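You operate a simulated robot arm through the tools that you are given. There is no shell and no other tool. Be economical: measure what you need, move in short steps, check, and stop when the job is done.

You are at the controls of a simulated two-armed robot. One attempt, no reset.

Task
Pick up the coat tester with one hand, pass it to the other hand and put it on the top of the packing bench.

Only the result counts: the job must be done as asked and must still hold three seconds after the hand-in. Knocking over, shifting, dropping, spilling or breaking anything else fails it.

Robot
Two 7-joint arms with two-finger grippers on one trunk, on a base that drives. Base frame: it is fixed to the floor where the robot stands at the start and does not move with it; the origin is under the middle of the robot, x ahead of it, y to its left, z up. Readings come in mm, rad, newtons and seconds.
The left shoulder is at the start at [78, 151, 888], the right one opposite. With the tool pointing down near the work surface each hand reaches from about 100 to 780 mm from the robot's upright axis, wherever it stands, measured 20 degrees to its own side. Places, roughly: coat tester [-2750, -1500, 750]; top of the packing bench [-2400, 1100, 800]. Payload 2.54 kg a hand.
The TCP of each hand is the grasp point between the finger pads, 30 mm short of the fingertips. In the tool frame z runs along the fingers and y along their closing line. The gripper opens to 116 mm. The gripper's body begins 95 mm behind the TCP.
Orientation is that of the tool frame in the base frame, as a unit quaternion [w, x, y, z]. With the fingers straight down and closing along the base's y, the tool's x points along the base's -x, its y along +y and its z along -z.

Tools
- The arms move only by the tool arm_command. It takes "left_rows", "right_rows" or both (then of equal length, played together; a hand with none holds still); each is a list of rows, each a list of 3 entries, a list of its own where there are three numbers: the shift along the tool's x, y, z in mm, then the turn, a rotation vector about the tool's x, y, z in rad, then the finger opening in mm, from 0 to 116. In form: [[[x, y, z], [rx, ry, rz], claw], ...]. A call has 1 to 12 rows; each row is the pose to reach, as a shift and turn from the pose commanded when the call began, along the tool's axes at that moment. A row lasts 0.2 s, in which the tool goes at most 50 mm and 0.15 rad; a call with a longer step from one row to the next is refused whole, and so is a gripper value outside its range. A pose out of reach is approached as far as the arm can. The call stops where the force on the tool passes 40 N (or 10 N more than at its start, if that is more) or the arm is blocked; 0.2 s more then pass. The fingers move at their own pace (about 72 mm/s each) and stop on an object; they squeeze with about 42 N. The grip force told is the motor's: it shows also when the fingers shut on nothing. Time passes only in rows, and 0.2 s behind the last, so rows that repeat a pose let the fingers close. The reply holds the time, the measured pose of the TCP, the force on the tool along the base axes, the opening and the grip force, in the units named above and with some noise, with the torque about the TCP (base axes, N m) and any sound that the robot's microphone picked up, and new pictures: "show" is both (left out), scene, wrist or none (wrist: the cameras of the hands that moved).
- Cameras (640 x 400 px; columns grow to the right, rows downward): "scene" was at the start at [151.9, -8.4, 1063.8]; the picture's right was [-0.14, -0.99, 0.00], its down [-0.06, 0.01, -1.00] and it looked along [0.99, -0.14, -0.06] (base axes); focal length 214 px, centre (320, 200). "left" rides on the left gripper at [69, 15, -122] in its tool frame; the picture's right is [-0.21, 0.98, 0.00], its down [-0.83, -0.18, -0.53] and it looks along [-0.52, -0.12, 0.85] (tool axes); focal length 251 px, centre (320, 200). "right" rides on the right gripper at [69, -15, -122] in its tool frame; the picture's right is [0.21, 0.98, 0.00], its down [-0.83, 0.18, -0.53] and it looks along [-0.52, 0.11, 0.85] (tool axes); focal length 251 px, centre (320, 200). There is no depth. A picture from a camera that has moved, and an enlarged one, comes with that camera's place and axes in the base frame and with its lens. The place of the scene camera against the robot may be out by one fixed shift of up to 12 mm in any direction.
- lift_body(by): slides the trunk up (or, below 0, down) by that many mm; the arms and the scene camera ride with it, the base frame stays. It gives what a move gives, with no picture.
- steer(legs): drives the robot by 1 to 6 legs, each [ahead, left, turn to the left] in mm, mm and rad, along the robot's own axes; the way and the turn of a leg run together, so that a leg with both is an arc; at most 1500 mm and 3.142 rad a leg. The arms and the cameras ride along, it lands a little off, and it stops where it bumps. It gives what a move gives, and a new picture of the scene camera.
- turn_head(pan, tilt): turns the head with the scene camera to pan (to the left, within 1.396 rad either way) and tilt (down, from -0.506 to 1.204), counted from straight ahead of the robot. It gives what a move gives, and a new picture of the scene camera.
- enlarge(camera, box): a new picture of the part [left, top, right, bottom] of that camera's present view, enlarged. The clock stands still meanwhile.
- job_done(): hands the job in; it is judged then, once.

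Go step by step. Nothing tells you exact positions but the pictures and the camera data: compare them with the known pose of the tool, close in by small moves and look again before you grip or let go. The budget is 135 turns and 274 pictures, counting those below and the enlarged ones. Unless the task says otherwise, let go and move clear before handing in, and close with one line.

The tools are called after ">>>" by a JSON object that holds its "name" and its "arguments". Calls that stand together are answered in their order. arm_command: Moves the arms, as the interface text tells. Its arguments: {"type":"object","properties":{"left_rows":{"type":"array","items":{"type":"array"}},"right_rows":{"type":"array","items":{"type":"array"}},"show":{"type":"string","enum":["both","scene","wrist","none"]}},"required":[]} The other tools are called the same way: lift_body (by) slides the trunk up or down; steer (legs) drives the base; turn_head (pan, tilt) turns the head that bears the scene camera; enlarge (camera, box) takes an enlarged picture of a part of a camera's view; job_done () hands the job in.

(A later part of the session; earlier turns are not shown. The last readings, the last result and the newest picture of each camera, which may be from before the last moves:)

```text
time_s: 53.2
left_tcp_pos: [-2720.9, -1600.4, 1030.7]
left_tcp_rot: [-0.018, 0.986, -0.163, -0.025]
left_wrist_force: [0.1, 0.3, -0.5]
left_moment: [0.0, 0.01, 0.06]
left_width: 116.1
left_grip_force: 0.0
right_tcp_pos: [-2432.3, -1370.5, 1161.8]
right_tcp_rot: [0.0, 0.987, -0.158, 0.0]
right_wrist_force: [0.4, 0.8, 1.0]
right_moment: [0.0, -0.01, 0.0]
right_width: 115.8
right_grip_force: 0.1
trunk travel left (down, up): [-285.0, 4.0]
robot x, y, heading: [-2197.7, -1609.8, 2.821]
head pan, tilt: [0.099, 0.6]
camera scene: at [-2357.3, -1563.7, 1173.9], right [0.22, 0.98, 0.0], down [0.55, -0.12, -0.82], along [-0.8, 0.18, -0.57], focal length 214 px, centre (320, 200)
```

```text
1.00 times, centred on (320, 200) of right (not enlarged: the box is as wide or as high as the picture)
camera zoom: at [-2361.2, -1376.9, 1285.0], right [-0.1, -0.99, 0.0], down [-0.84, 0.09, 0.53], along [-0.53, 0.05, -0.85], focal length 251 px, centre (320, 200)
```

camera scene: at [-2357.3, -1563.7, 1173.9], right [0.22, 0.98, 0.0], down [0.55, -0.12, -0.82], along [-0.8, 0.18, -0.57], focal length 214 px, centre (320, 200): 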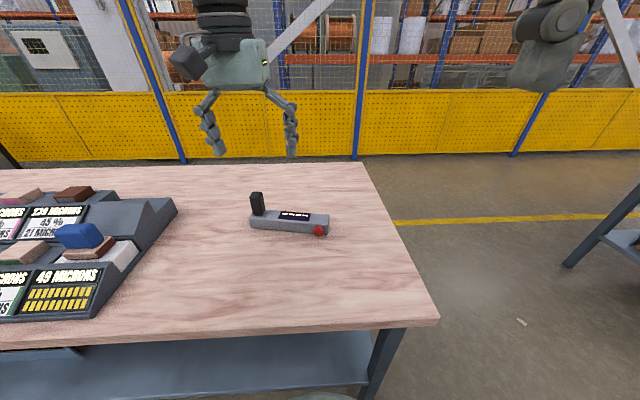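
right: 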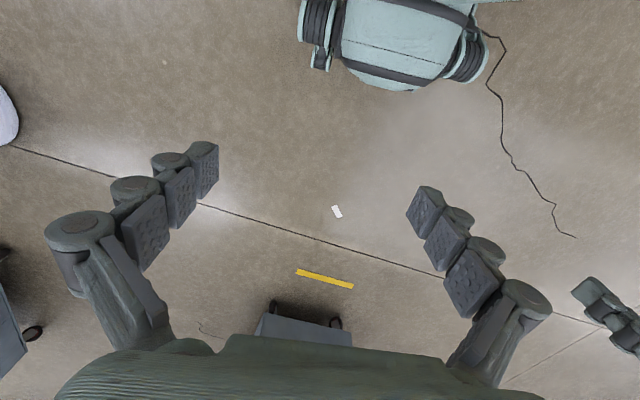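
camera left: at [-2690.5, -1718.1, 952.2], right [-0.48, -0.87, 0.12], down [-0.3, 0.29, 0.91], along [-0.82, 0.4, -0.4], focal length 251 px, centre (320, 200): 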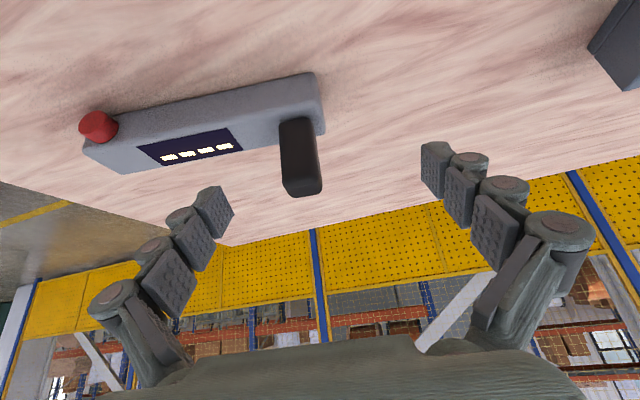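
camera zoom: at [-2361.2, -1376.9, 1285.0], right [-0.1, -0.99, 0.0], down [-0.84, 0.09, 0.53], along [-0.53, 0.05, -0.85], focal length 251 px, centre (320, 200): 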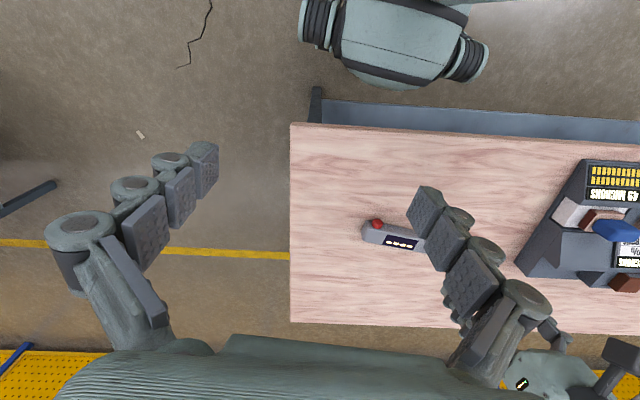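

The post is at (-2853,-1631), confirmed, and the bar is parallel to the tool's y. I'll move above it with a slight forward pitch.

>>> {"name": "arm_command", "arguments": {"left_rows": [[[-20, 15, 25], [0, -0.05, 0], 116], [[-40, 30, 50], [0, -0.1, 0], 116], [[-60, 45, 70], [0, -0.15, 0], 116], [[-80, 60, 90], [0, -0.2, 0], 116], [[-103, 71, 105], [0, -0.25, 0], 116]]}}

```text
time_s: 54.4
left_tcp_pos: [-2846.8, -1632.1, 928.2]
left_tcp_rot: [-0.039, 0.976, -0.158, -0.147]
left_wrist_force: [-0.1, 0.4, -0.3]
left_moment: [0.0, -0.05, -0.02]
left_width: 116.5
left_grip_force: 0.2
right_tcp_pos: [-2432.8, -1370.1, 1162.9]
right_tcp_rot: [0.0, 0.987, -0.159, 0.0]
right_wrist_force: [0.3, 0.1, 0.1]
right_moment: [0.0, 0.02, 0.02]
right_width: 116.0
right_grip_force: 0.1
trunk travel left (down, up): [-285.0, 4.0]
robot x, y, heading: [-2196.6, -1605.7, 2.822]
head pan, tilt: [0.099, 0.6]
camera scene: at [-2357.6, -1563.7, 1173.9], right [0.22, 0.98, 0.0], down [0.55, -0.12, -0.82], along [-0.81, 0.18, -0.57], focal length 214 px, centre (320, 200)
camera left: at [-2755.0, -1680.4, 1023.3], right [-0.51, -0.86, 0.04], down [-0.54, 0.35, 0.76], along [-0.67, 0.37, -0.65], focal length 251 px, centre (320, 200)
```

scene: 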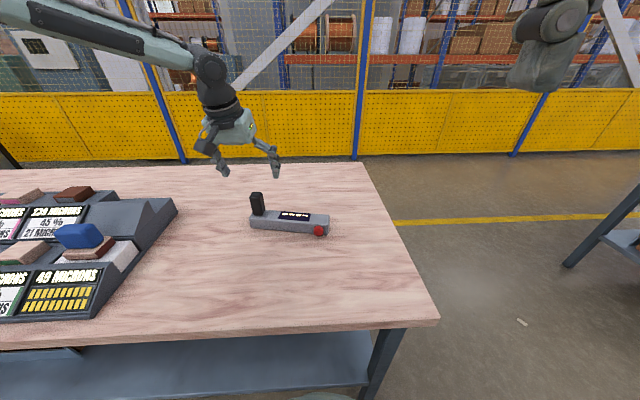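
left: 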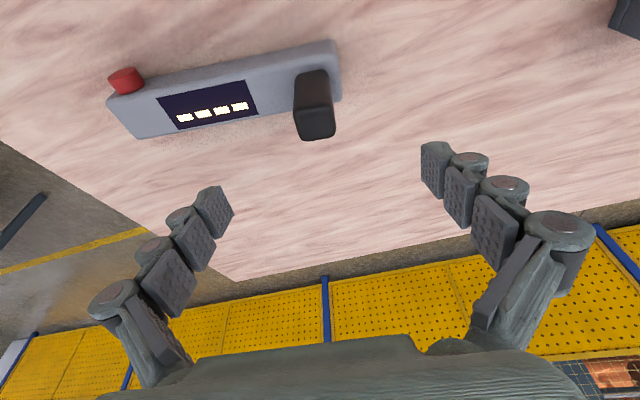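

>>> {"name": "arm_command", "arguments": {"left_rows": [[[8, 1, 32], [0, 0, 0], 116], [[16, 1, 64], [0, 0, 0], 116], [[22, 1, 85], [0, 0, 0], 116], [[24, 1, 95], [0, 0, 0], 116]]}}

>>> {"name": "enlarge", "arguments": {"camera": "scene", "box": [180, 120, 340, 250]}}

```text
time_s: 55.4
left_tcp_pos: [-2852.3, -1627.9, 831.6]
left_tcp_rot: [-0.038, 0.976, -0.158, -0.148]
left_wrist_force: [0.1, 0.0, -0.5]
left_moment: [0.01, -0.03, 0.03]
left_width: 115.9
left_grip_force: 0.0
right_tcp_pos: [-2432.8, -1370.5, 1161.9]
right_tcp_rot: [0.0, 0.987, -0.158, 0.0]
right_wrist_force: [0.8, -0.3, 0.3]
right_moment: [0.02, 0.0, -0.03]
right_width: 116.1
right_grip_force: 0.1
trunk travel left (down, up): [-285.0, 4.0]
robot x, y, heading: [-2200.0, -1612.1, 2.817]
head pan, tilt: [0.099, 0.6]
camera scene: at [-2357.3, -1563.7, 1174.0], right [0.22, 0.98, 0.0], down [0.55, -0.12, -0.83], along [-0.81, 0.18, -0.56], focal length 214 px, centre (320, 200)
camera left: at [-2759.4, -1676.8, 925.8], right [-0.51, -0.86, 0.04], down [-0.54, 0.35, 0.76], along [-0.67, 0.37, -0.65], focal length 251 px, centre (320, 200)
```

scene: 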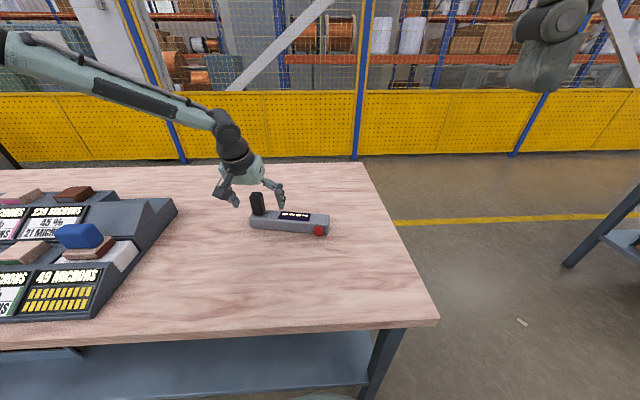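
left: 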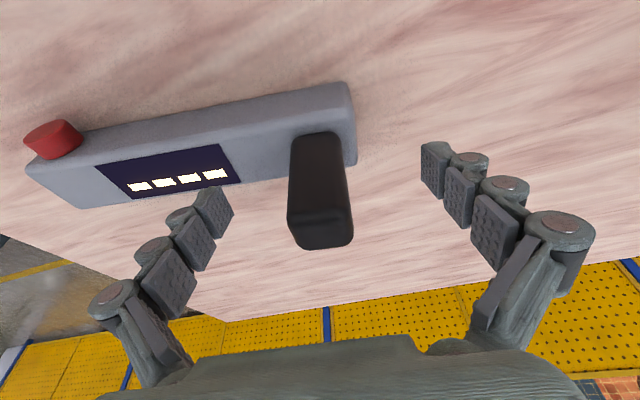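

```text
3.08 times, centred on (260, 185) of scene
camera zoom: at [-2357.3, -1563.7, 1174.0], right [0.22, 0.98, 0.0], down [0.55, -0.12, -0.83], along [-0.81, 0.18, -0.56], focal length 660 px, centre (505, 246)
```

zoom: 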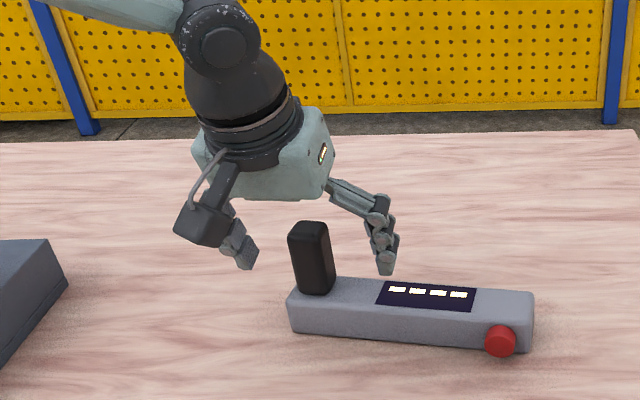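

The post sits between the fingers at the TCP, so I'll close.

>>> {"name": "arm_command", "arguments": {"left_rows": [[[0, 0, 3], [0, 0, 0], 60], [[0, 0, 3], [0, 0, 0], 30], [[0, 0, 3], [0, 0, 0], 0], [[0, 0, 3], [0, 0, 0], 0], [[0, 0, 3], [0, 0, 0], 0], [[0, 0, 3], [0, 0, 0], 0]]}}

```text
time_s: 56.8
left_tcp_pos: [-2853.5, -1628.0, 830.3]
left_tcp_rot: [-0.039, 0.975, -0.158, -0.15]
left_wrist_force: [-4.2, -1.4, 16.0]
left_moment: [-0.76, 0.42, -0.17]
left_width: 39.2
left_grip_force: 42.2
right_tcp_pos: [-2431.2, -1370.3, 1162.1]
right_tcp_rot: [0.0, 0.987, -0.158, 0.0]
right_wrist_force: [0.2, 0.1, -0.2]
right_moment: [0.02, -0.02, 0.02]
right_width: 116.2
right_grip_force: 0.1
trunk travel left (down, up): [-285.0, 4.0]
robot x, y, heading: [-2202.6, -1609.5, 2.821]
head pan, tilt: [0.099, 0.6]
camera scene: at [-2356.1, -1563.7, 1174.3], right [0.22, 0.98, 0.0], down [0.55, -0.12, -0.83], along [-0.81, 0.18, -0.56], focal length 214 px, centre (320, 200)
camera left: at [-2760.3, -1676.1, 925.4], right [-0.51, -0.86, 0.04], down [-0.54, 0.35, 0.76], along [-0.67, 0.37, -0.64], focal length 251 px, centre (320, 200)
```

scene: 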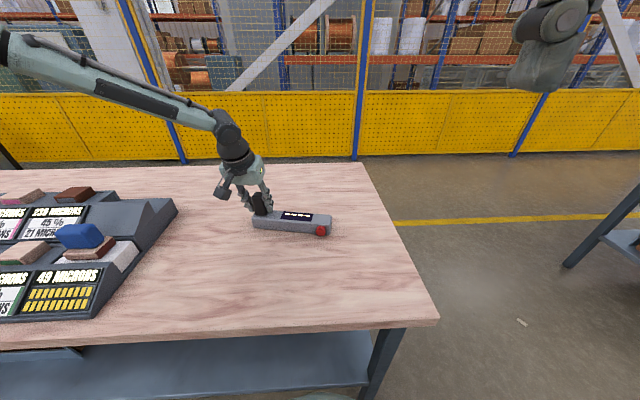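
left: 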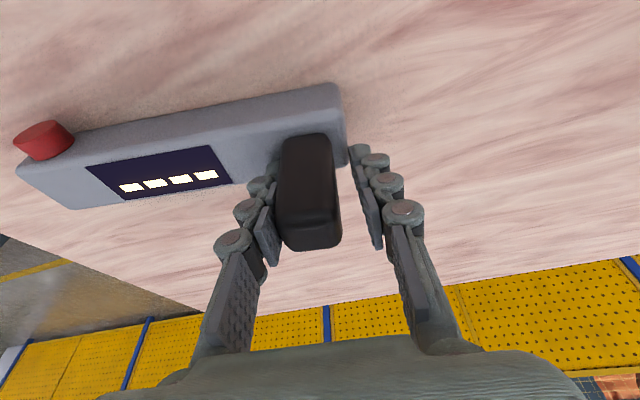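

Gripped at 39 mm. I'll lift it slightly and check.

>>> {"name": "arm_command", "arguments": {"left_rows": [[[-3, 0, -10], [0, 0, 0], 0], [[-8, 0, -25], [0, 0, 0], 0], [[-14, 0, -45], [0, 0, 0], 0], [[-14, 0, -45], [0, 0, 0], 0]]}}

```text
time_s: 57.8
left_tcp_pos: [-2854.6, -1627.4, 874.9]
left_tcp_rot: [-0.038, 0.976, -0.158, -0.147]
left_wrist_force: [-0.4, -0.8, -2.9]
left_moment: [-0.25, 0.12, 0.0]
left_width: 29.3
left_grip_force: 42.2
right_tcp_pos: [-2433.0, -1369.0, 1162.0]
right_tcp_rot: [0.0, 0.987, -0.158, 0.0]
right_wrist_force: [-1.0, 0.5, -0.6]
right_moment: [0.0, 0.0, 0.01]
right_width: 116.1
right_grip_force: 0.0
trunk travel left (down, up): [-285.0, 4.0]
robot x, y, heading: [-2200.1, -1610.0, 2.821]
head pan, tilt: [0.099, 0.6]
camera scene: at [-2357.6, -1563.7, 1173.9], right [0.22, 0.98, 0.0], down [0.55, -0.12, -0.82], along [-0.81, 0.18, -0.57], focal length 214 px, centre (320, 200)
camera left: at [-2760.8, -1677.1, 970.9], right [-0.51, -0.86, 0.04], down [-0.54, 0.35, 0.76], along [-0.67, 0.37, -0.65], focal length 251 px, centre (320, 200)
```

scene: 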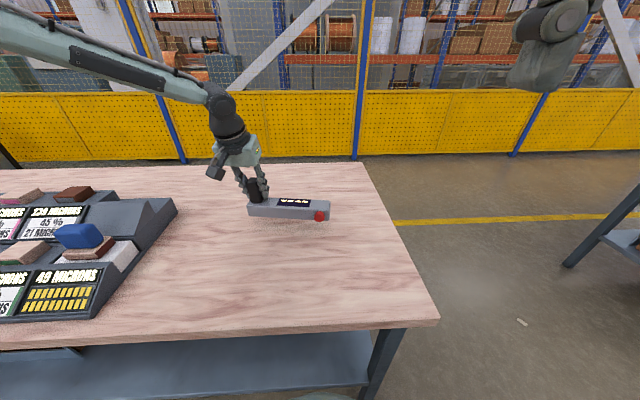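
left: 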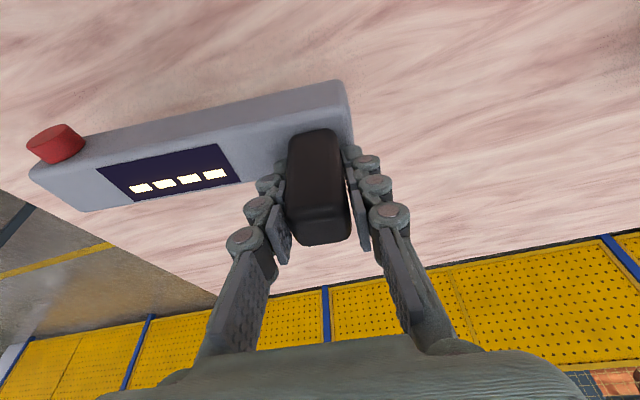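

The tester is held level and is light, about 0.3 kg. I'll raise it and back away from the table.

>>> {"name": "arm_command", "arguments": {"left_rows": [[[-12, 0, -40], [0, 0, 0], 0], [[-24, 0, -76], [0, 0, 0], 0], [[-33, 0, -105], [0, 0, 0], 0]], "show": "none"}}

>>> {"name": "steer", "arguments": {"legs": [[-500, 0, 0]]}}

```text
time_s: 58.6
left_tcp_pos: [-2853.6, -1631.7, 986.0]
left_tcp_rot: [-0.039, 0.976, -0.159, -0.147]
left_wrist_force: [0.2, 0.1, -3.7]
left_moment: [-0.23, 0.1, -0.01]
left_width: 29.4
left_grip_force: 42.1
right_tcp_pos: [-2432.5, -1371.1, 1162.5]
right_tcp_rot: [0.0, 0.987, -0.158, 0.001]
right_wrist_force: [0.0, 0.1, 0.9]
right_moment: [-0.03, 0.02, 0.01]
right_width: 116.2
right_grip_force: 0.0
trunk travel left (down, up): [-285.0, 4.0]
robot x, y, heading: [-2202.4, -1606.6, 2.826]
head pan, tilt: [0.099, 0.6]
```

```text
time_s: 61.5
left_tcp_pos: [-2383.8, -1787.9, 984.5]
left_tcp_rot: [-0.039, 0.976, -0.158, -0.147]
left_wrist_force: [0.9, -0.4, -3.0]
left_moment: [-0.22, 0.15, -0.01]
left_width: 29.3
left_grip_force: 41.7
right_tcp_pos: [-1961.3, -1526.9, 1162.4]
right_tcp_rot: [0.0, 0.987, -0.159, 0.001]
right_wrist_force: [0.4, -0.2, 0.7]
right_moment: [0.02, -0.03, 0.0]
right_width: 116.2
right_grip_force: 0.1
trunk travel left (down, up): [-285.0, 4.0]
robot x, y, heading: [-1731.6, -1762.9, 2.819]
head pan, tilt: [0.099, 0.6]
camera scene: at [-1886.4, -1719.4, 1174.0], right [0.22, 0.98, 0.0], down [0.55, -0.12, -0.83], along [-0.81, 0.18, -0.56], focal length 214 px, centre (320, 200)
```

scene: 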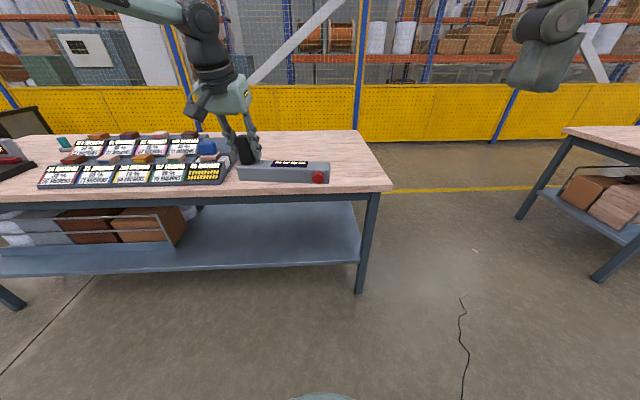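

Next I'll turn the right hand so its fingers close across the bar, with its camera outward, clear of the left hand.

>>> {"name": "arm_command", "arguments": {"right_rows": [[[-12, 0, 0], [0, 0, -0.143], 116], [[-24, 0, 0], [0, 0, -0.286], 116], [[-36, 0, 0], [0, 0, -0.429], 116], [[-48, 0, 0], [0, 0, -0.571], 116], [[-60, 0, 0], [0, 0, -0.714], 116], [[-72, 0, 0], [0, 0, -0.857], 116], [[-84, 0, 0], [0, 0, -1.0], 116], [[-96, 0, 0], [0, 0, -1.142], 116], [[-108, 0, 0], [0, 0, -1.285], 116], [[-120, 0, 0], [0, 0, -1.428], 116], [[-130, 0, 0], [0, 0, -1.57], 116]], "show": "both"}}

```text
time_s: 63.9
left_tcp_pos: [-2383.5, -1787.0, 986.5]
left_tcp_rot: [-0.039, 0.976, -0.159, -0.146]
left_wrist_force: [0.0, -0.2, -3.5]
left_moment: [-0.25, 0.13, 0.02]
left_width: 29.3
left_grip_force: 41.5
right_tcp_pos: [-2017.0, -1584.6, 1109.6]
right_tcp_rot: [0.001, 0.812, 0.584, 0.0]
right_wrist_force: [0.5, 0.4, -0.1]
right_moment: [0.03, 0.02, 0.04]
right_width: 115.8
right_grip_force: 0.1
right hand out of reach, approached as far as the arm can: row 8, 9, 10, 11
trunk travel left (down, up): [-285.0, 4.0]
robot x, y, heading: [-1731.1, -1763.8, 2.822]
head pan, tilt: [0.099, 0.6]
camera scene: at [-1886.8, -1719.6, 1174.0], right [0.22, 0.98, 0.0], down [0.55, -0.12, -0.82], along [-0.81, 0.18, -0.57], focal length 214 px, centre (320, 200)
camera right: at [-2008.1, -1513.4, 1232.5], right [0.99, -0.11, 0.0], down [-0.09, -0.84, 0.54], along [-0.06, -0.53, -0.84], focal length 251 px, centre (320, 200)
```

scene: 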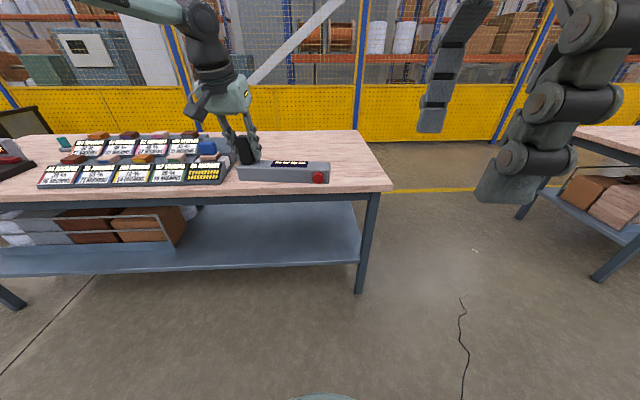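
right: 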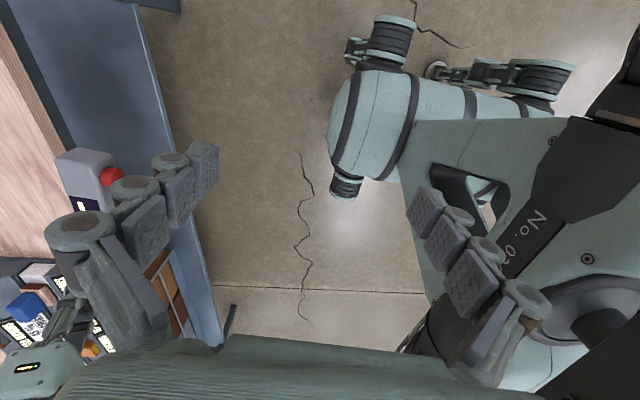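

The right hand has turned successfully. I'll bring the left hand with the tester in front of the chest.

>>> {"name": "arm_command", "arguments": {"left_rows": [[[27, -24, 1], [0, 0, 0], 0], [[54, -48, 2], [0, 0, 0], 0], [[82, -72, 3], [0, 0, 0], 0], [[110, -97, 4], [0, 0, 0], 0], [[137, -121, 5], [0, 0, 0], 0]]}}

>>> {"name": "turn_head", "arguments": {"pan": 0.0, "tilt": 0.7}}

```text
time_s: 65.1
left_tcp_pos: [-2221.7, -1710.9, 943.2]
left_tcp_rot: [-0.038, 0.976, -0.158, -0.147]
left_wrist_force: [-0.2, 0.3, -3.8]
left_moment: [-0.2, 0.12, -0.06]
left_width: 29.6
left_grip_force: 41.6
right_tcp_pos: [-2015.8, -1583.9, 1108.7]
right_tcp_rot: [0.001, 0.812, 0.584, -0.001]
right_wrist_force: [0.1, -0.3, -0.4]
right_moment: [-0.03, 0.02, -0.04]
right_width: 115.9
right_grip_force: 0.1
trunk travel left (down, up): [-285.0, 4.0]
robot x, y, heading: [-1730.9, -1764.8, 2.82]
head pan, tilt: [0.099, 0.6]
camera scene: at [-1886.6, -1719.1, 1174.0], right [0.22, 0.98, 0.0], down [0.55, -0.12, -0.82], along [-0.81, 0.18, -0.57], focal length 214 px, centre (320, 200)
camera left: at [-2129.2, -1760.4, 1038.9], right [-0.51, -0.86, 0.04], down [-0.54, 0.35, 0.76], along [-0.67, 0.37, -0.65], focal length 251 px, centre (320, 200)
```

scene: 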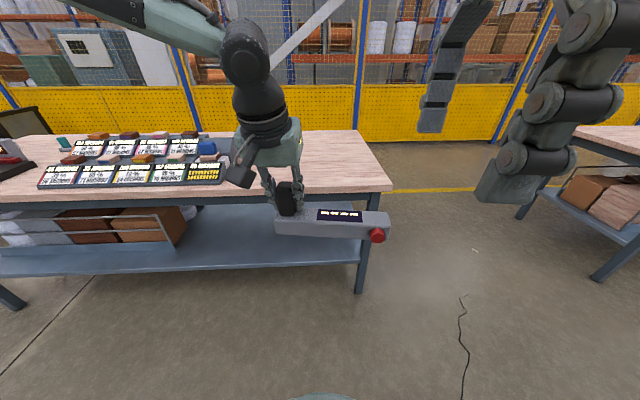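
left: 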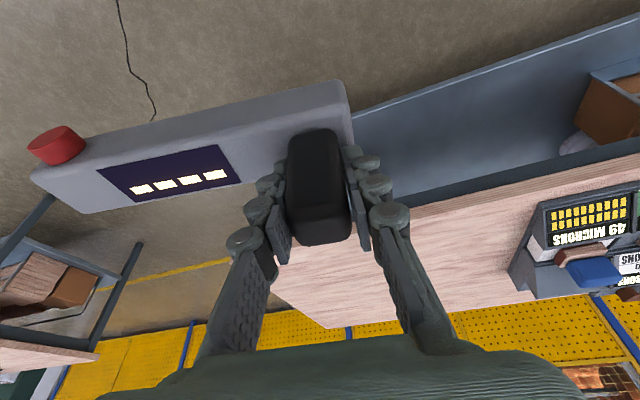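

```text
time_s: 65.8
left_tcp_pos: [-2221.9, -1712.0, 943.7]
left_tcp_rot: [-0.039, 0.976, -0.158, -0.147]
left_wrist_force: [-0.3, -0.1, -3.6]
left_moment: [-0.27, 0.1, -0.02]
left_width: 29.2
left_grip_force: 42.3
right_tcp_pos: [-2015.5, -1584.2, 1107.5]
right_tcp_rot: [0.0, 0.812, 0.583, 0.0]
right_wrist_force: [0.2, 0.1, 0.4]
right_moment: [-0.05, 0.02, 0.01]
right_width: 115.9
right_grip_force: 0.1
trunk travel left (down, up): [-285.0, 4.0]
robot x, y, heading: [-1731.7, -1763.2, 2.827]
head pan, tilt: [0.0, 0.7]
camera scene: at [-1881.1, -1711.9, 1165.3], right [0.31, 0.95, 0.0], down [0.61, -0.2, -0.77], along [-0.73, 0.24, -0.64], focal length 214 px, centre (320, 200)
```

scene: 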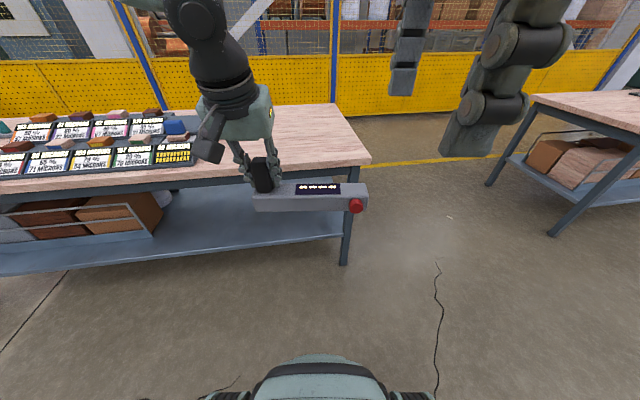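

The bar is level. I'll grip its middle with the right hand at about (-2185,-1614,883), tilted outward for clearance, so first I move above it.

>>> {"name": "arm_command", "arguments": {"right_rows": [[[0, -30, 20], [0, -0.08, 0], 116], [[0, -65, 45], [0, -0.16, 0], 116], [[-10, -100, 75], [0, -0.24, 0], 116], [[-25, -130, 100], [0, -0.32, 0], 116], [[-45, -151, 115], [0, -0.35, 0], 116], [[-65, -153, 125], [0, -0.35, 0], 116], [[-83, -154, 135], [0, -0.35, 0], 116]]}}

>>> {"name": "enlarge", "arguments": {"camera": "left", "box": [0, 0, 640, 400]}}

```text
time_s: 67.4
left_tcp_pos: [-2221.9, -1710.8, 944.2]
left_tcp_rot: [-0.038, 0.976, -0.158, -0.147]
left_wrist_force: [-0.3, 0.1, -2.8]
left_moment: [-0.21, 0.13, -0.01]
left_width: 29.0
left_grip_force: 41.8
right_tcp_pos: [-2089.8, -1629.4, 1016.4]
right_tcp_rot: [0.102, 0.8, 0.575, -0.14]
right_wrist_force: [0.7, -0.4, 0.1]
right_moment: [-0.01, 0.01, 0.03]
right_width: 115.9
right_grip_force: 0.1
right hand out of reach, approached as far as the arm can: row 1, 2, 3, 4, 5, 6, 7
trunk travel left (down, up): [-285.0, 4.0]
robot x, y, heading: [-1726.9, -1762.5, 2.822]
head pan, tilt: [0.0, 0.7]
camera scene: at [-1881.0, -1711.8, 1165.3], right [0.31, 0.95, 0.0], down [0.61, -0.2, -0.76], along [-0.73, 0.24, -0.64], focal length 214 px, centre (320, 200)
camera right: at [-2069.6, -1524.2, 1107.8], right [0.99, -0.12, -0.07], down [-0.02, -0.62, 0.78], along [-0.14, -0.78, -0.62], focal length 251 px, centre (320, 200)
```

scene: 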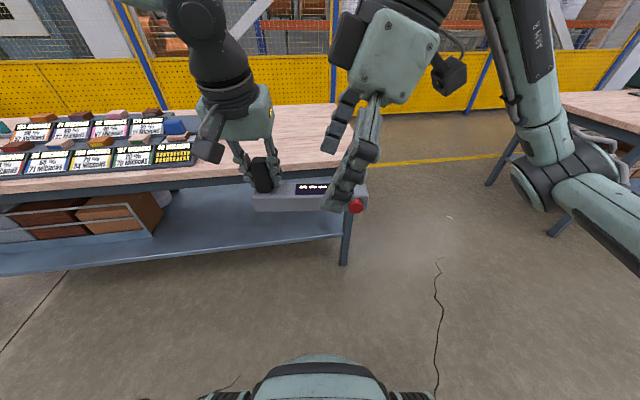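
right: 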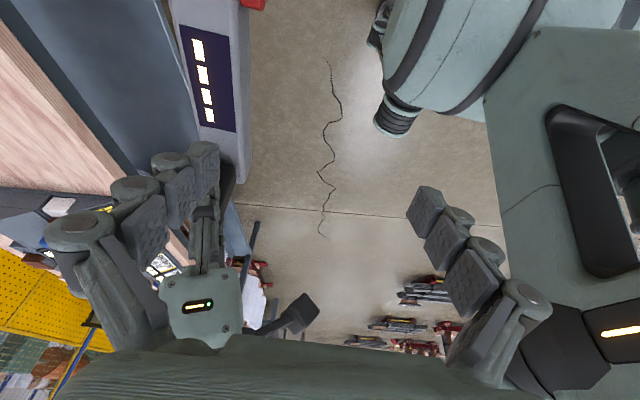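

```text
1.00 times, centred on (320, 200) of left (not enlarged: the box is as wide or as high as the picture)
camera zoom: at [-2129.5, -1760.7, 1039.0], right [-0.51, -0.86, 0.04], down [-0.54, 0.35, 0.76], along [-0.67, 0.37, -0.65], focal length 251 px, centre (320, 200)
```

zoom: 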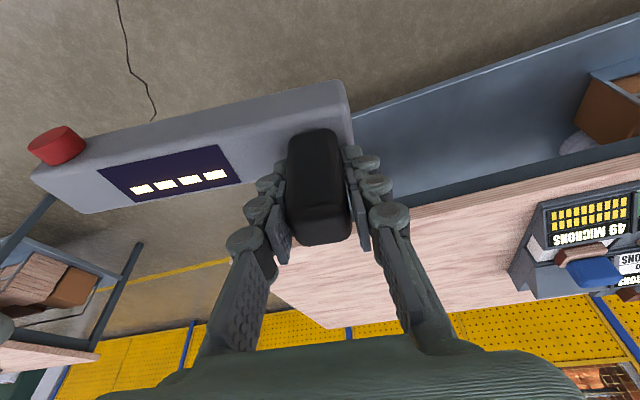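

The right arm's reach is limited while yawed, so I'll bring the tester closer and lower instead.

>>> {"name": "arm_command", "arguments": {"left_rows": [[[24, 0, 10], [0, 0, 0], 0], [[48, 0, 19], [0, 0, 0], 0], [[72, 0, 28], [0, 0, 0], 0], [[96, 0, 38], [0, 0, 0], 0], [[119, 0, 47], [0, 0, 0], 0]]}}

```text
time_s: 68.6
left_tcp_pos: [-2127.5, -1742.2, 862.4]
left_tcp_rot: [-0.039, 0.976, -0.158, -0.147]
left_wrist_force: [0.0, -0.2, -3.1]
left_moment: [-0.23, 0.08, 0.01]
left_width: 29.3
left_grip_force: 41.8
right_tcp_pos: [-2089.3, -1631.2, 1014.6]
right_tcp_rot: [0.102, 0.799, 0.576, -0.14]
right_wrist_force: [0.4, 0.0, 0.5]
right_moment: [0.02, 0.02, -0.01]
right_width: 115.9
right_grip_force: 0.0
trunk travel left (down, up): [-285.0, 4.0]
robot x, y, heading: [-1732.9, -1769.2, 2.824]
head pan, tilt: [0.0, 0.7]
camera scene: at [-1881.1, -1711.9, 1165.3], right [0.31, 0.95, 0.0], down [0.61, -0.2, -0.76], along [-0.73, 0.24, -0.64], focal length 214 px, centre (320, 200)
camera left: at [-2034.3, -1790.8, 957.2], right [-0.51, -0.86, 0.04], down [-0.54, 0.35, 0.76], along [-0.67, 0.37, -0.65], focal length 251 px, centre (320, 200)
```

scene: 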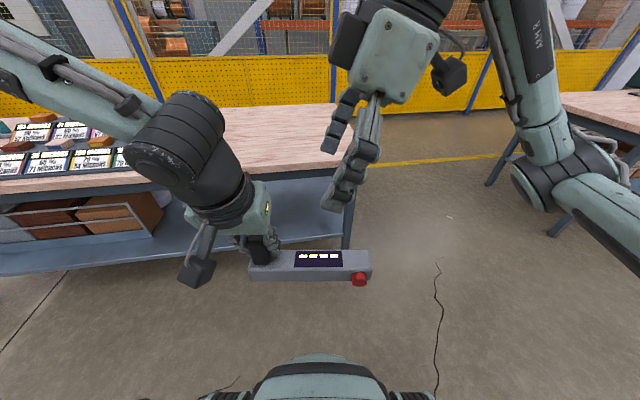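
left: 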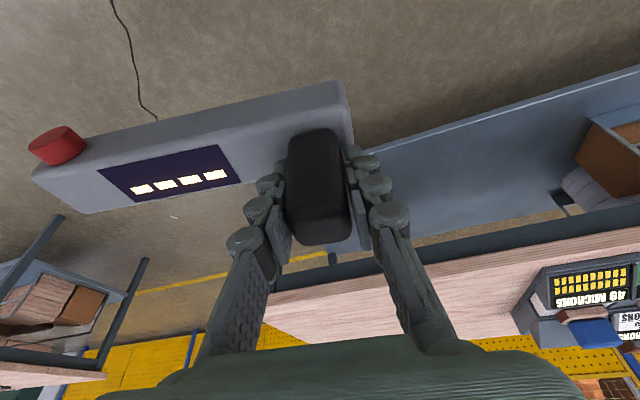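

The grip point is now almost straight below the right hand. Going down partway first.

>>> {"name": "arm_command", "arguments": {"right_rows": [[[8, 1, 32], [0, 0, 0], 116], [[16, 1, 64], [0, 0, 0], 116], [[25, 2, 95], [0, 0, 0], 116], [[33, 3, 126], [0, 0, 0], 116]]}}

>>> {"name": "enlarge", "arguments": {"camera": "left", "box": [0, 0, 640, 400]}}

```text
time_s: 69.6
left_tcp_pos: [-2126.6, -1743.6, 862.1]
left_tcp_rot: [-0.038, 0.976, -0.157, -0.146]
left_wrist_force: [0.1, -0.2, -3.0]
left_moment: [-0.24, 0.07, -0.01]
left_width: 29.0
left_grip_force: 42.1
right_tcp_pos: [-2086.7, -1657.8, 934.0]
right_tcp_rot: [0.082, 0.8, 0.577, -0.14]
right_wrist_force: [-0.4, -0.5, -0.2]
right_moment: [0.08, -0.02, 0.05]
right_width: 115.6
right_grip_force: 0.1
right hand out of reach, approached as far as the arm can: row 1, 2, 3, 4
trunk travel left (down, up): [-285.0, 4.0]
robot x, y, heading: [-1728.3, -1763.9, 2.823]
head pan, tilt: [0.0, 0.7]
camera scene: at [-1881.5, -1713.0, 1165.3], right [0.31, 0.95, 0.0], down [0.61, -0.2, -0.76], along [-0.73, 0.24, -0.64], focal length 214 px, centre (320, 200)
camera right: at [-2063.9, -1554.6, 1029.5], right [0.99, -0.12, -0.1], down [0.0, -0.65, 0.76], along [-0.15, -0.75, -0.64], focal length 251 px, centre (320, 200)
```

scene: 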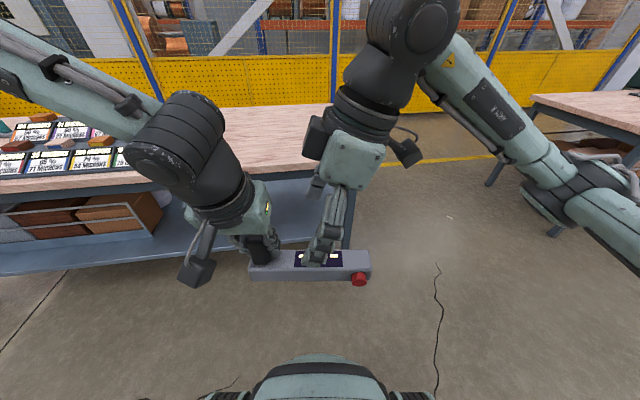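
right: 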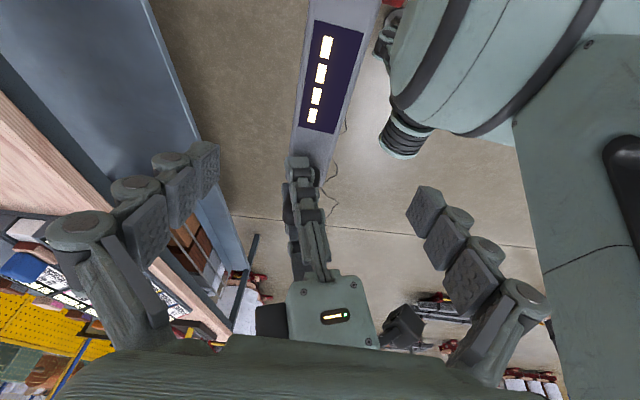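

```text
1.00 times, centred on (320, 200) of left (not enlarged: the box is as wide or as high as the picture)
camera zoom: at [-2034.9, -1791.8, 957.1], right [-0.51, -0.86, 0.04], down [-0.54, 0.35, 0.76], along [-0.67, 0.37, -0.65], focal length 251 px, centre (320, 200)
```

zoom: 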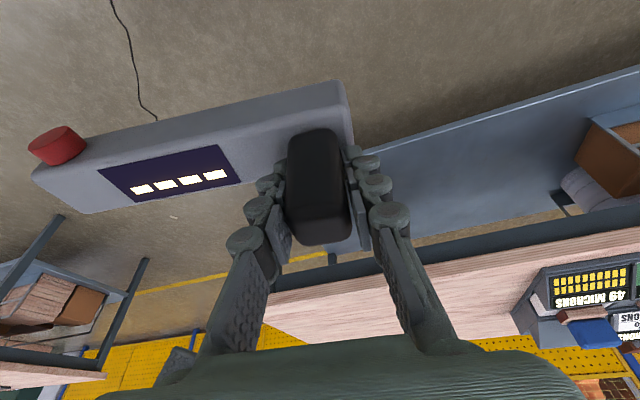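

The right fingers straddle the bar. Since the left arm moves freely, I'll raise the tester up into the right hand.

>>> {"name": "arm_command", "arguments": {"left_rows": [[[-6, 0, -30], [0, 0, 0], 0], [[-13, 0, -60], [0, 0, 0], 0], [[-20, 0, -85], [0, 0, 0], 0]]}}

>>> {"name": "enlarge", "arguments": {"camera": "right", "box": [0, 0, 640, 400]}}

```text
time_s: 70.4
left_tcp_pos: [-2123.1, -1747.5, 949.5]
left_tcp_rot: [-0.038, 0.976, -0.159, -0.147]
left_wrist_force: [-0.1, 0.7, -1.9]
left_moment: [-0.26, 0.09, -0.01]
left_width: 29.2
left_grip_force: 42.6
right_tcp_pos: [-2085.9, -1656.6, 934.8]
right_tcp_rot: [0.081, 0.801, 0.577, -0.141]
right_wrist_force: [-0.4, 1.3, 0.1]
right_moment: [0.03, -0.02, 0.0]
right_width: 115.9
right_grip_force: 0.1
trunk travel left (down, up): [-285.0, 4.0]
robot x, y, heading: [-1731.6, -1766.8, 2.825]
head pan, tilt: [0.0, 0.7]
camera scene: at [-1880.8, -1711.9, 1165.3], right [0.31, 0.95, 0.0], down [0.61, -0.2, -0.77], along [-0.73, 0.24, -0.64], focal length 214 px, centre (320, 200)
camera left: at [-2029.8, -1795.4, 1044.8], right [-0.51, -0.86, 0.04], down [-0.54, 0.35, 0.76], along [-0.67, 0.37, -0.65], focal length 251 px, centre (320, 200)
```

scene: 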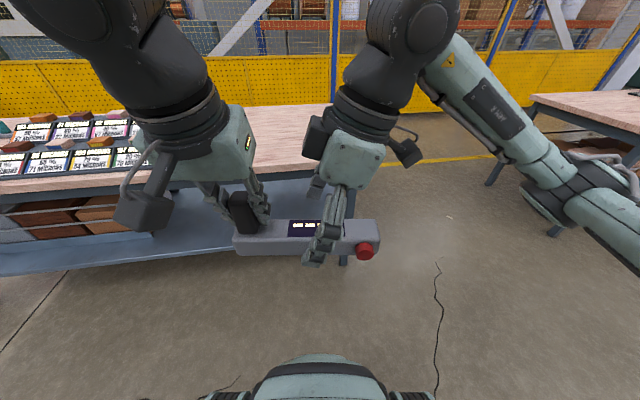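
left: 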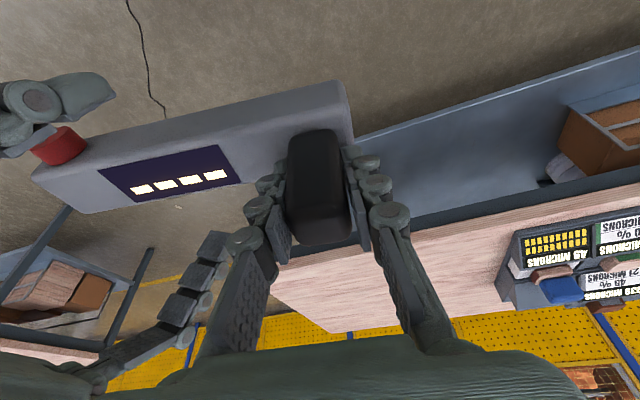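

```text
1.00 times, centred on (320, 200) of right (not enlarged: the box is as wide or as high as the picture)
camera zoom: at [-2063.3, -1553.5, 1029.6], right [0.99, -0.12, -0.1], down [0.0, -0.65, 0.76], along [-0.16, -0.75, -0.64], focal length 251 px, centre (320, 200)
```

zoom: 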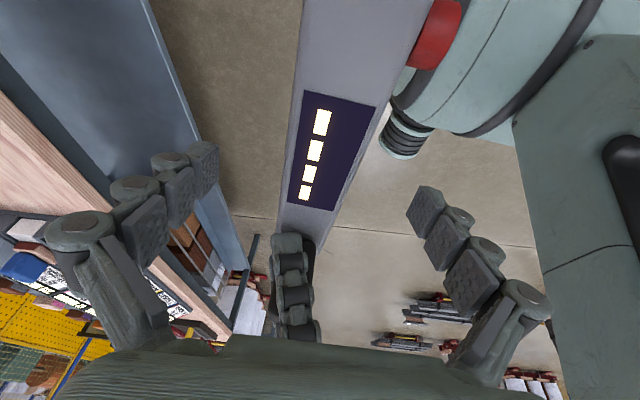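

>>> {"name": "arm_command", "arguments": {"left_rows": [[[-7, 0, -22], [0, 0, 0], 0], [[-13, 0, -43], [0, 0, 0], 0]]}}

>>> {"name": "enlarge", "arguments": {"camera": "right", "box": [0, 0, 640, 400]}}

>>> {"name": "enlarge", "arguments": {"camera": "scene", "box": [160, 100, 440, 275]}}

```text
time_s: 71.0
left_tcp_pos: [-2121.9, -1747.6, 993.2]
left_tcp_rot: [-0.037, 0.976, -0.158, -0.147]
left_wrist_force: [0.2, -0.5, -3.3]
left_moment: [-0.27, 0.11, 0.0]
left_width: 29.2
left_grip_force: 42.1
right_tcp_pos: [-2085.4, -1655.5, 934.7]
right_tcp_rot: [0.081, 0.8, 0.577, -0.14]
right_wrist_force: [0.5, 0.2, 0.8]
right_moment: [0.0, 0.02, 0.0]
right_width: 115.9
right_grip_force: 0.0
trunk travel left (down, up): [-285.0, 4.0]
robot x, y, heading: [-1731.1, -1766.0, 2.826]
head pan, tilt: [0.0, 0.7]
camera scene: at [-1880.9, -1711.9, 1165.3], right [0.31, 0.95, 0.0], down [0.61, -0.2, -0.76], along [-0.73, 0.24, -0.64], focal length 214 px, centre (320, 200)
camera left: at [-2029.5, -1796.7, 1089.6], right [-0.51, -0.86, 0.04], down [-0.54, 0.35, 0.76], along [-0.67, 0.37, -0.65], focal length 251 px, centre (320, 200)
```

scene: 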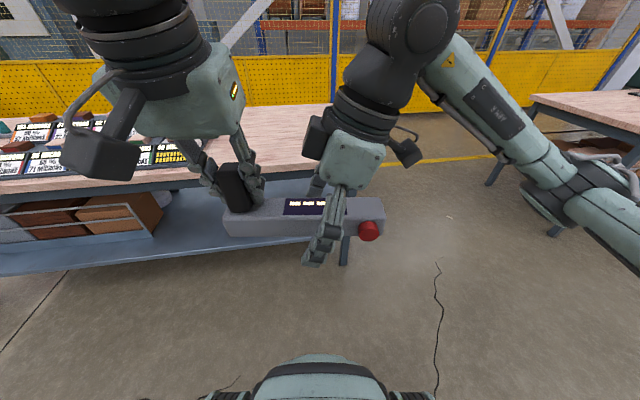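
left: 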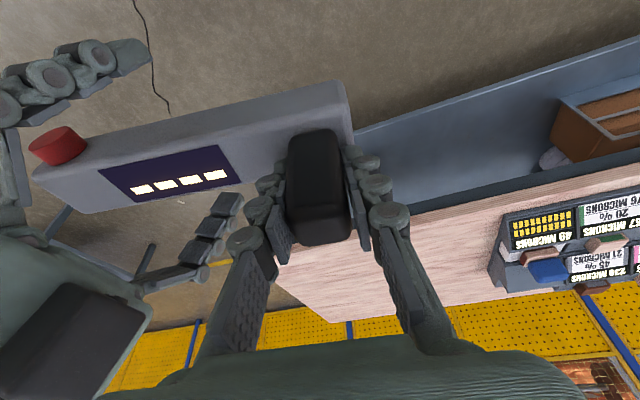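

```text
1.00 times, centred on (320, 200) of right (not enlarged: the box is as wide or as high as the picture)
camera zoom: at [-2063.4, -1553.5, 1029.6], right [0.99, -0.12, -0.1], down [0.0, -0.65, 0.76], along [-0.15, -0.75, -0.64], focal length 251 px, centre (320, 200)
```

zoom: 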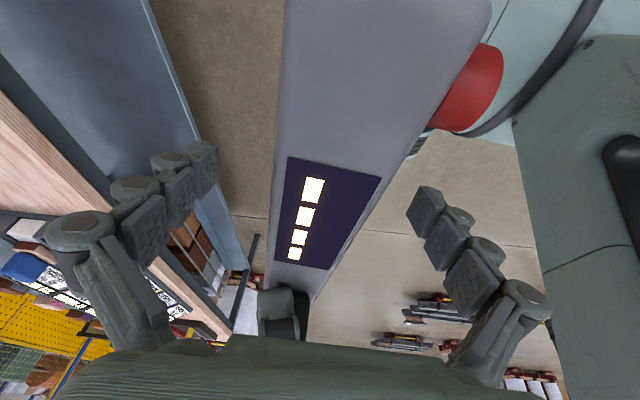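

```text
2.29 times, centred on (300, 188) of scene
camera zoom: at [-1880.9, -1711.9, 1165.3], right [0.31, 0.95, 0.0], down [0.61, -0.2, -0.76], along [-0.73, 0.24, -0.64], focal length 490 px, centre (366, 229)
```

zoom: 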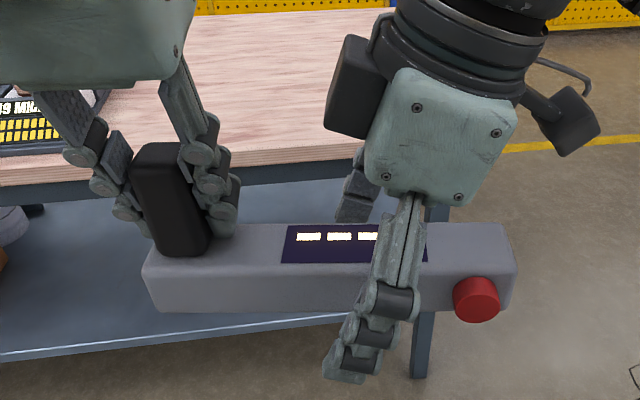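

The alignment is good. To keep the right fingertips from sticking out below the bar when placing, I'll lower the bar about 22 mm relative to the right hand before closing.

>>> {"name": "arm_command", "arguments": {"left_rows": [[[6.5, 0, 21], [0, 0, 0], 0], [[6.5, 0, 21], [0, 0, 0], 0]], "show": "none"}}

>>> {"name": "arm_command", "arguments": {"right_rows": [[[0, 0, 0], [0, 0, 0], 80], [[0, 0, 0], [0, 0, 0], 50], [[0, 0, 0], [0, 0, 0], 20], [[0, 0, 0], [0, 0, 0], 0], [[0, 0, 0], [0, 0, 0], 0], [[0, 0, 0], [0, 0, 0], 0]]}}

>>> {"name": "enlarge", "arguments": {"camera": "scene", "box": [160, 100, 440, 275]}}

```text
time_s: 71.6
left_tcp_pos: [-2122.5, -1746.7, 973.2]
left_tcp_rot: [-0.038, 0.976, -0.159, -0.147]
left_wrist_force: [0.1, 0.3, -2.9]
left_moment: [-0.23, 0.1, -0.02]
left_width: 29.2
left_grip_force: 42.3
right_tcp_pos: [-2085.8, -1656.9, 933.3]
right_tcp_rot: [0.082, 0.8, 0.578, -0.139]
right_wrist_force: [0.2, -0.6, 0.0]
right_moment: [0.0, 0.03, 0.02]
right_width: 116.1
right_grip_force: 0.1
trunk travel left (down, up): [-285.0, 4.0]
robot x, y, heading: [-1728.0, -1765.2, 2.824]
head pan, tilt: [0.0, 0.7]
```

```text
time_s: 73.0
left_tcp_pos: [-2121.4, -1746.7, 972.7]
left_tcp_rot: [-0.038, 0.976, -0.159, -0.146]
left_wrist_force: [8.2, -1.3, -2.5]
left_moment: [-0.09, 0.55, -0.27]
left_width: 29.0
left_grip_force: 41.9
right_tcp_pos: [-2087.9, -1656.5, 934.3]
right_tcp_rot: [0.081, 0.801, 0.577, -0.14]
right_wrist_force: [-7.7, 2.0, -0.3]
right_moment: [-0.16, -0.72, -0.43]
right_width: 45.5
right_grip_force: 41.9
trunk travel left (down, up): [-285.0, 4.0]
robot x, y, heading: [-1730.1, -1764.5, 2.82]
head pan, tilt: [0.0, 0.7]
camera scene: at [-1881.0, -1711.9, 1165.3], right [0.31, 0.95, 0.0], down [0.61, -0.2, -0.76], along [-0.73, 0.24, -0.64], focal length 214 px, centre (320, 200)
camera right: at [-2063.8, -1553.3, 1029.6], right [0.99, -0.12, -0.1], down [0.0, -0.65, 0.76], along [-0.16, -0.75, -0.64], focal length 251 px, centre (320, 200)
```

scene: 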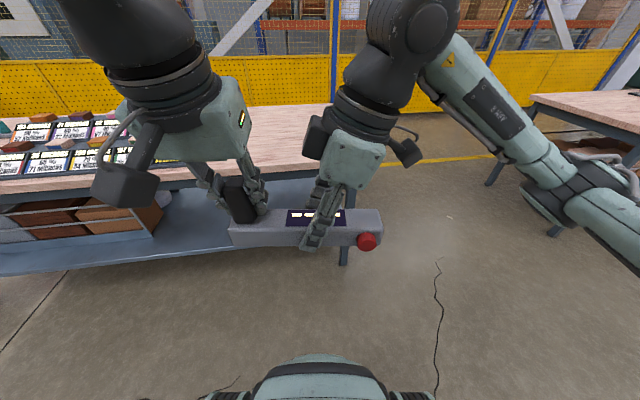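
right: 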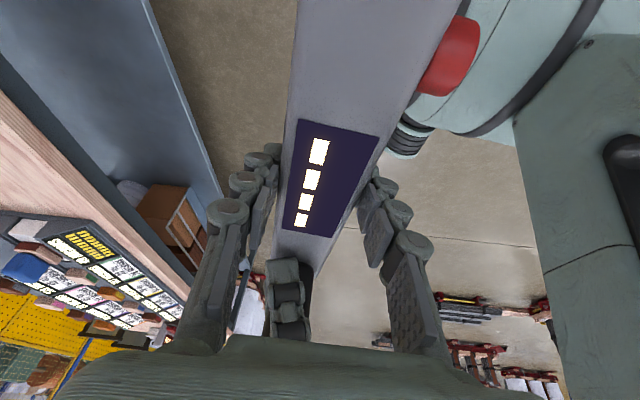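

```text
2.29 times, centred on (300, 188) of scene
camera zoom: at [-1881.0, -1711.9, 1165.3], right [0.31, 0.95, 0.0], down [0.61, -0.2, -0.76], along [-0.73, 0.24, -0.64], focal length 490 px, centre (366, 229)
```

zoom: 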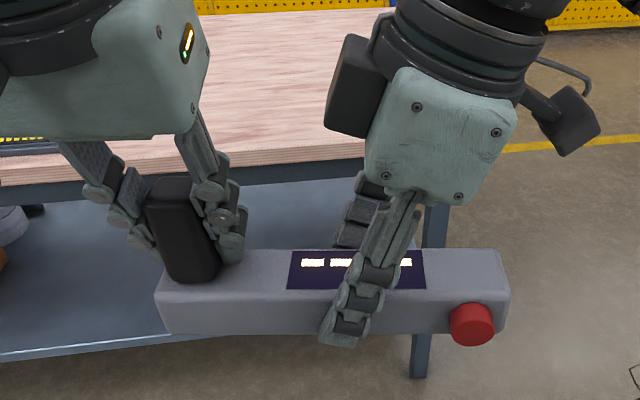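

The right hand holds the body firmly (45.5 mm). Now I release the left hand and withdraw it up along its fingers.

>>> {"name": "arm_command", "arguments": {"left_rows": [[[0, 0, 0], [0, 0, 0], 50], [[0, 0, 0], [0, 0, 0], 70], [[0, 0, 0], [0, 0, 0], 70]]}}

```text
time_s: 73.8
left_tcp_pos: [-2122.6, -1746.6, 972.1]
left_tcp_rot: [-0.038, 0.976, -0.159, -0.147]
left_wrist_force: [-0.5, 0.4, 0.0]
left_moment: [-0.01, -0.01, -0.03]
left_width: 69.9
left_grip_force: 0.1
right_tcp_pos: [-2086.0, -1657.2, 934.2]
right_tcp_rot: [0.083, 0.8, 0.577, -0.141]
right_wrist_force: [0.2, -0.3, 0.0]
right_moment: [-0.02, -0.01, 0.0]
right_width: 45.1
right_grip_force: 42.3
trunk travel left (down, up): [-285.0, 4.0]
robot x, y, heading: [-1729.0, -1764.3, 2.824]
head pan, tilt: [0.0, 0.7]
camera scene: at [-1881.0, -1711.9, 1165.3], right [0.31, 0.95, 0.0], down [0.61, -0.2, -0.76], along [-0.73, 0.24, -0.64], focal length 214 px, centre (320, 200)
camera left: at [-2030.3, -1795.6, 1067.2], right [-0.51, -0.86, 0.04], down [-0.54, 0.35, 0.76], along [-0.67, 0.37, -0.65], focal length 251 px, centre (320, 200)
```

scene: 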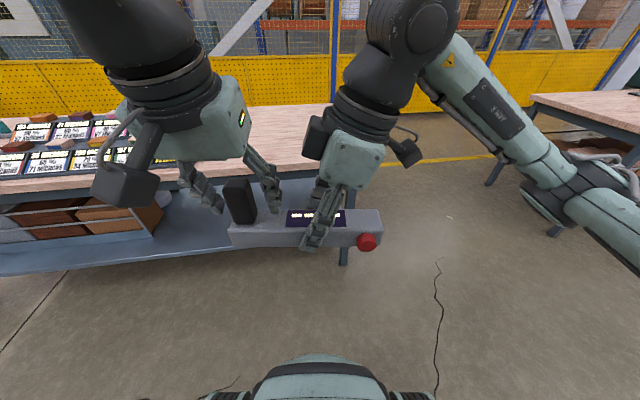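
left: 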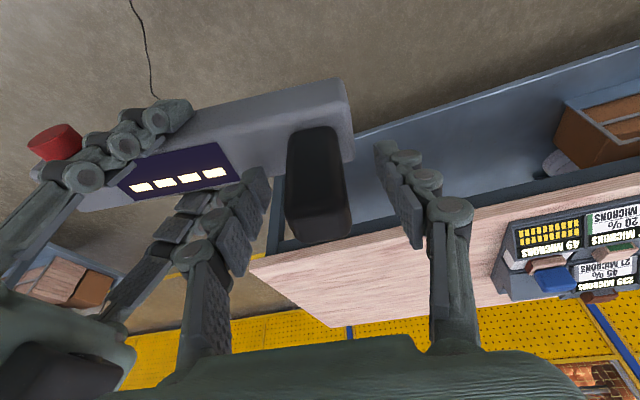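

>>> {"name": "arm_command", "arguments": {"left_rows": [[[0, 0, -35], [0, 0, 0], 70], [[0, 0, -70], [0, 0, 0], 70], [[0, 10, -105], [0, 0, 0], 70], [[0, 50, -120], [0, 0, 0], 70], [[0, 95, -125], [0, 0, 0], 70], [[0, 140, -125], [0, 0, 0], 70]], "show": "scene"}}

```text
time_s: 75.2
left_tcp_pos: [-2133.3, -1894.4, 1088.5]
left_tcp_rot: [-0.037, 0.976, -0.159, -0.147]
left_wrist_force: [0.3, -0.2, 0.2]
left_moment: [-0.01, -0.02, 0.0]
left_width: 69.9
left_grip_force: 0.0
right_tcp_pos: [-2086.6, -1656.9, 935.1]
right_tcp_rot: [0.081, 0.801, 0.577, -0.14]
right_wrist_force: [0.2, 0.5, 0.5]
right_moment: [0.03, 0.0, 0.02]
right_width: 45.2
right_grip_force: 41.8
trunk travel left (down, up): [-285.0, 4.0]
robot x, y, heading: [-1730.6, -1759.3, 2.82]
head pan, tilt: [0.0, 0.7]
camera scene: at [-1881.2, -1712.6, 1165.3], right [0.31, 0.95, 0.0], down [0.61, -0.2, -0.76], along [-0.73, 0.24, -0.64], focal length 214 px, centre (320, 200)
```

scene: 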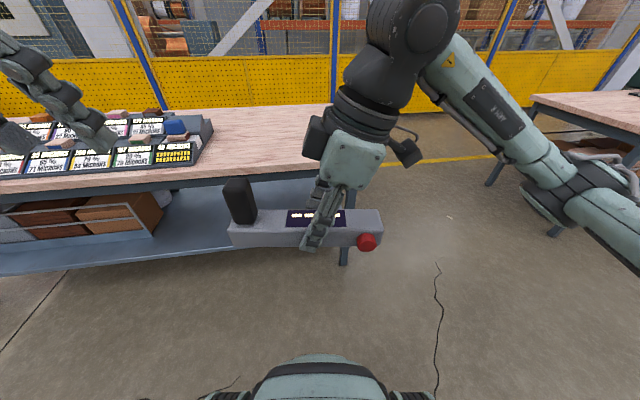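

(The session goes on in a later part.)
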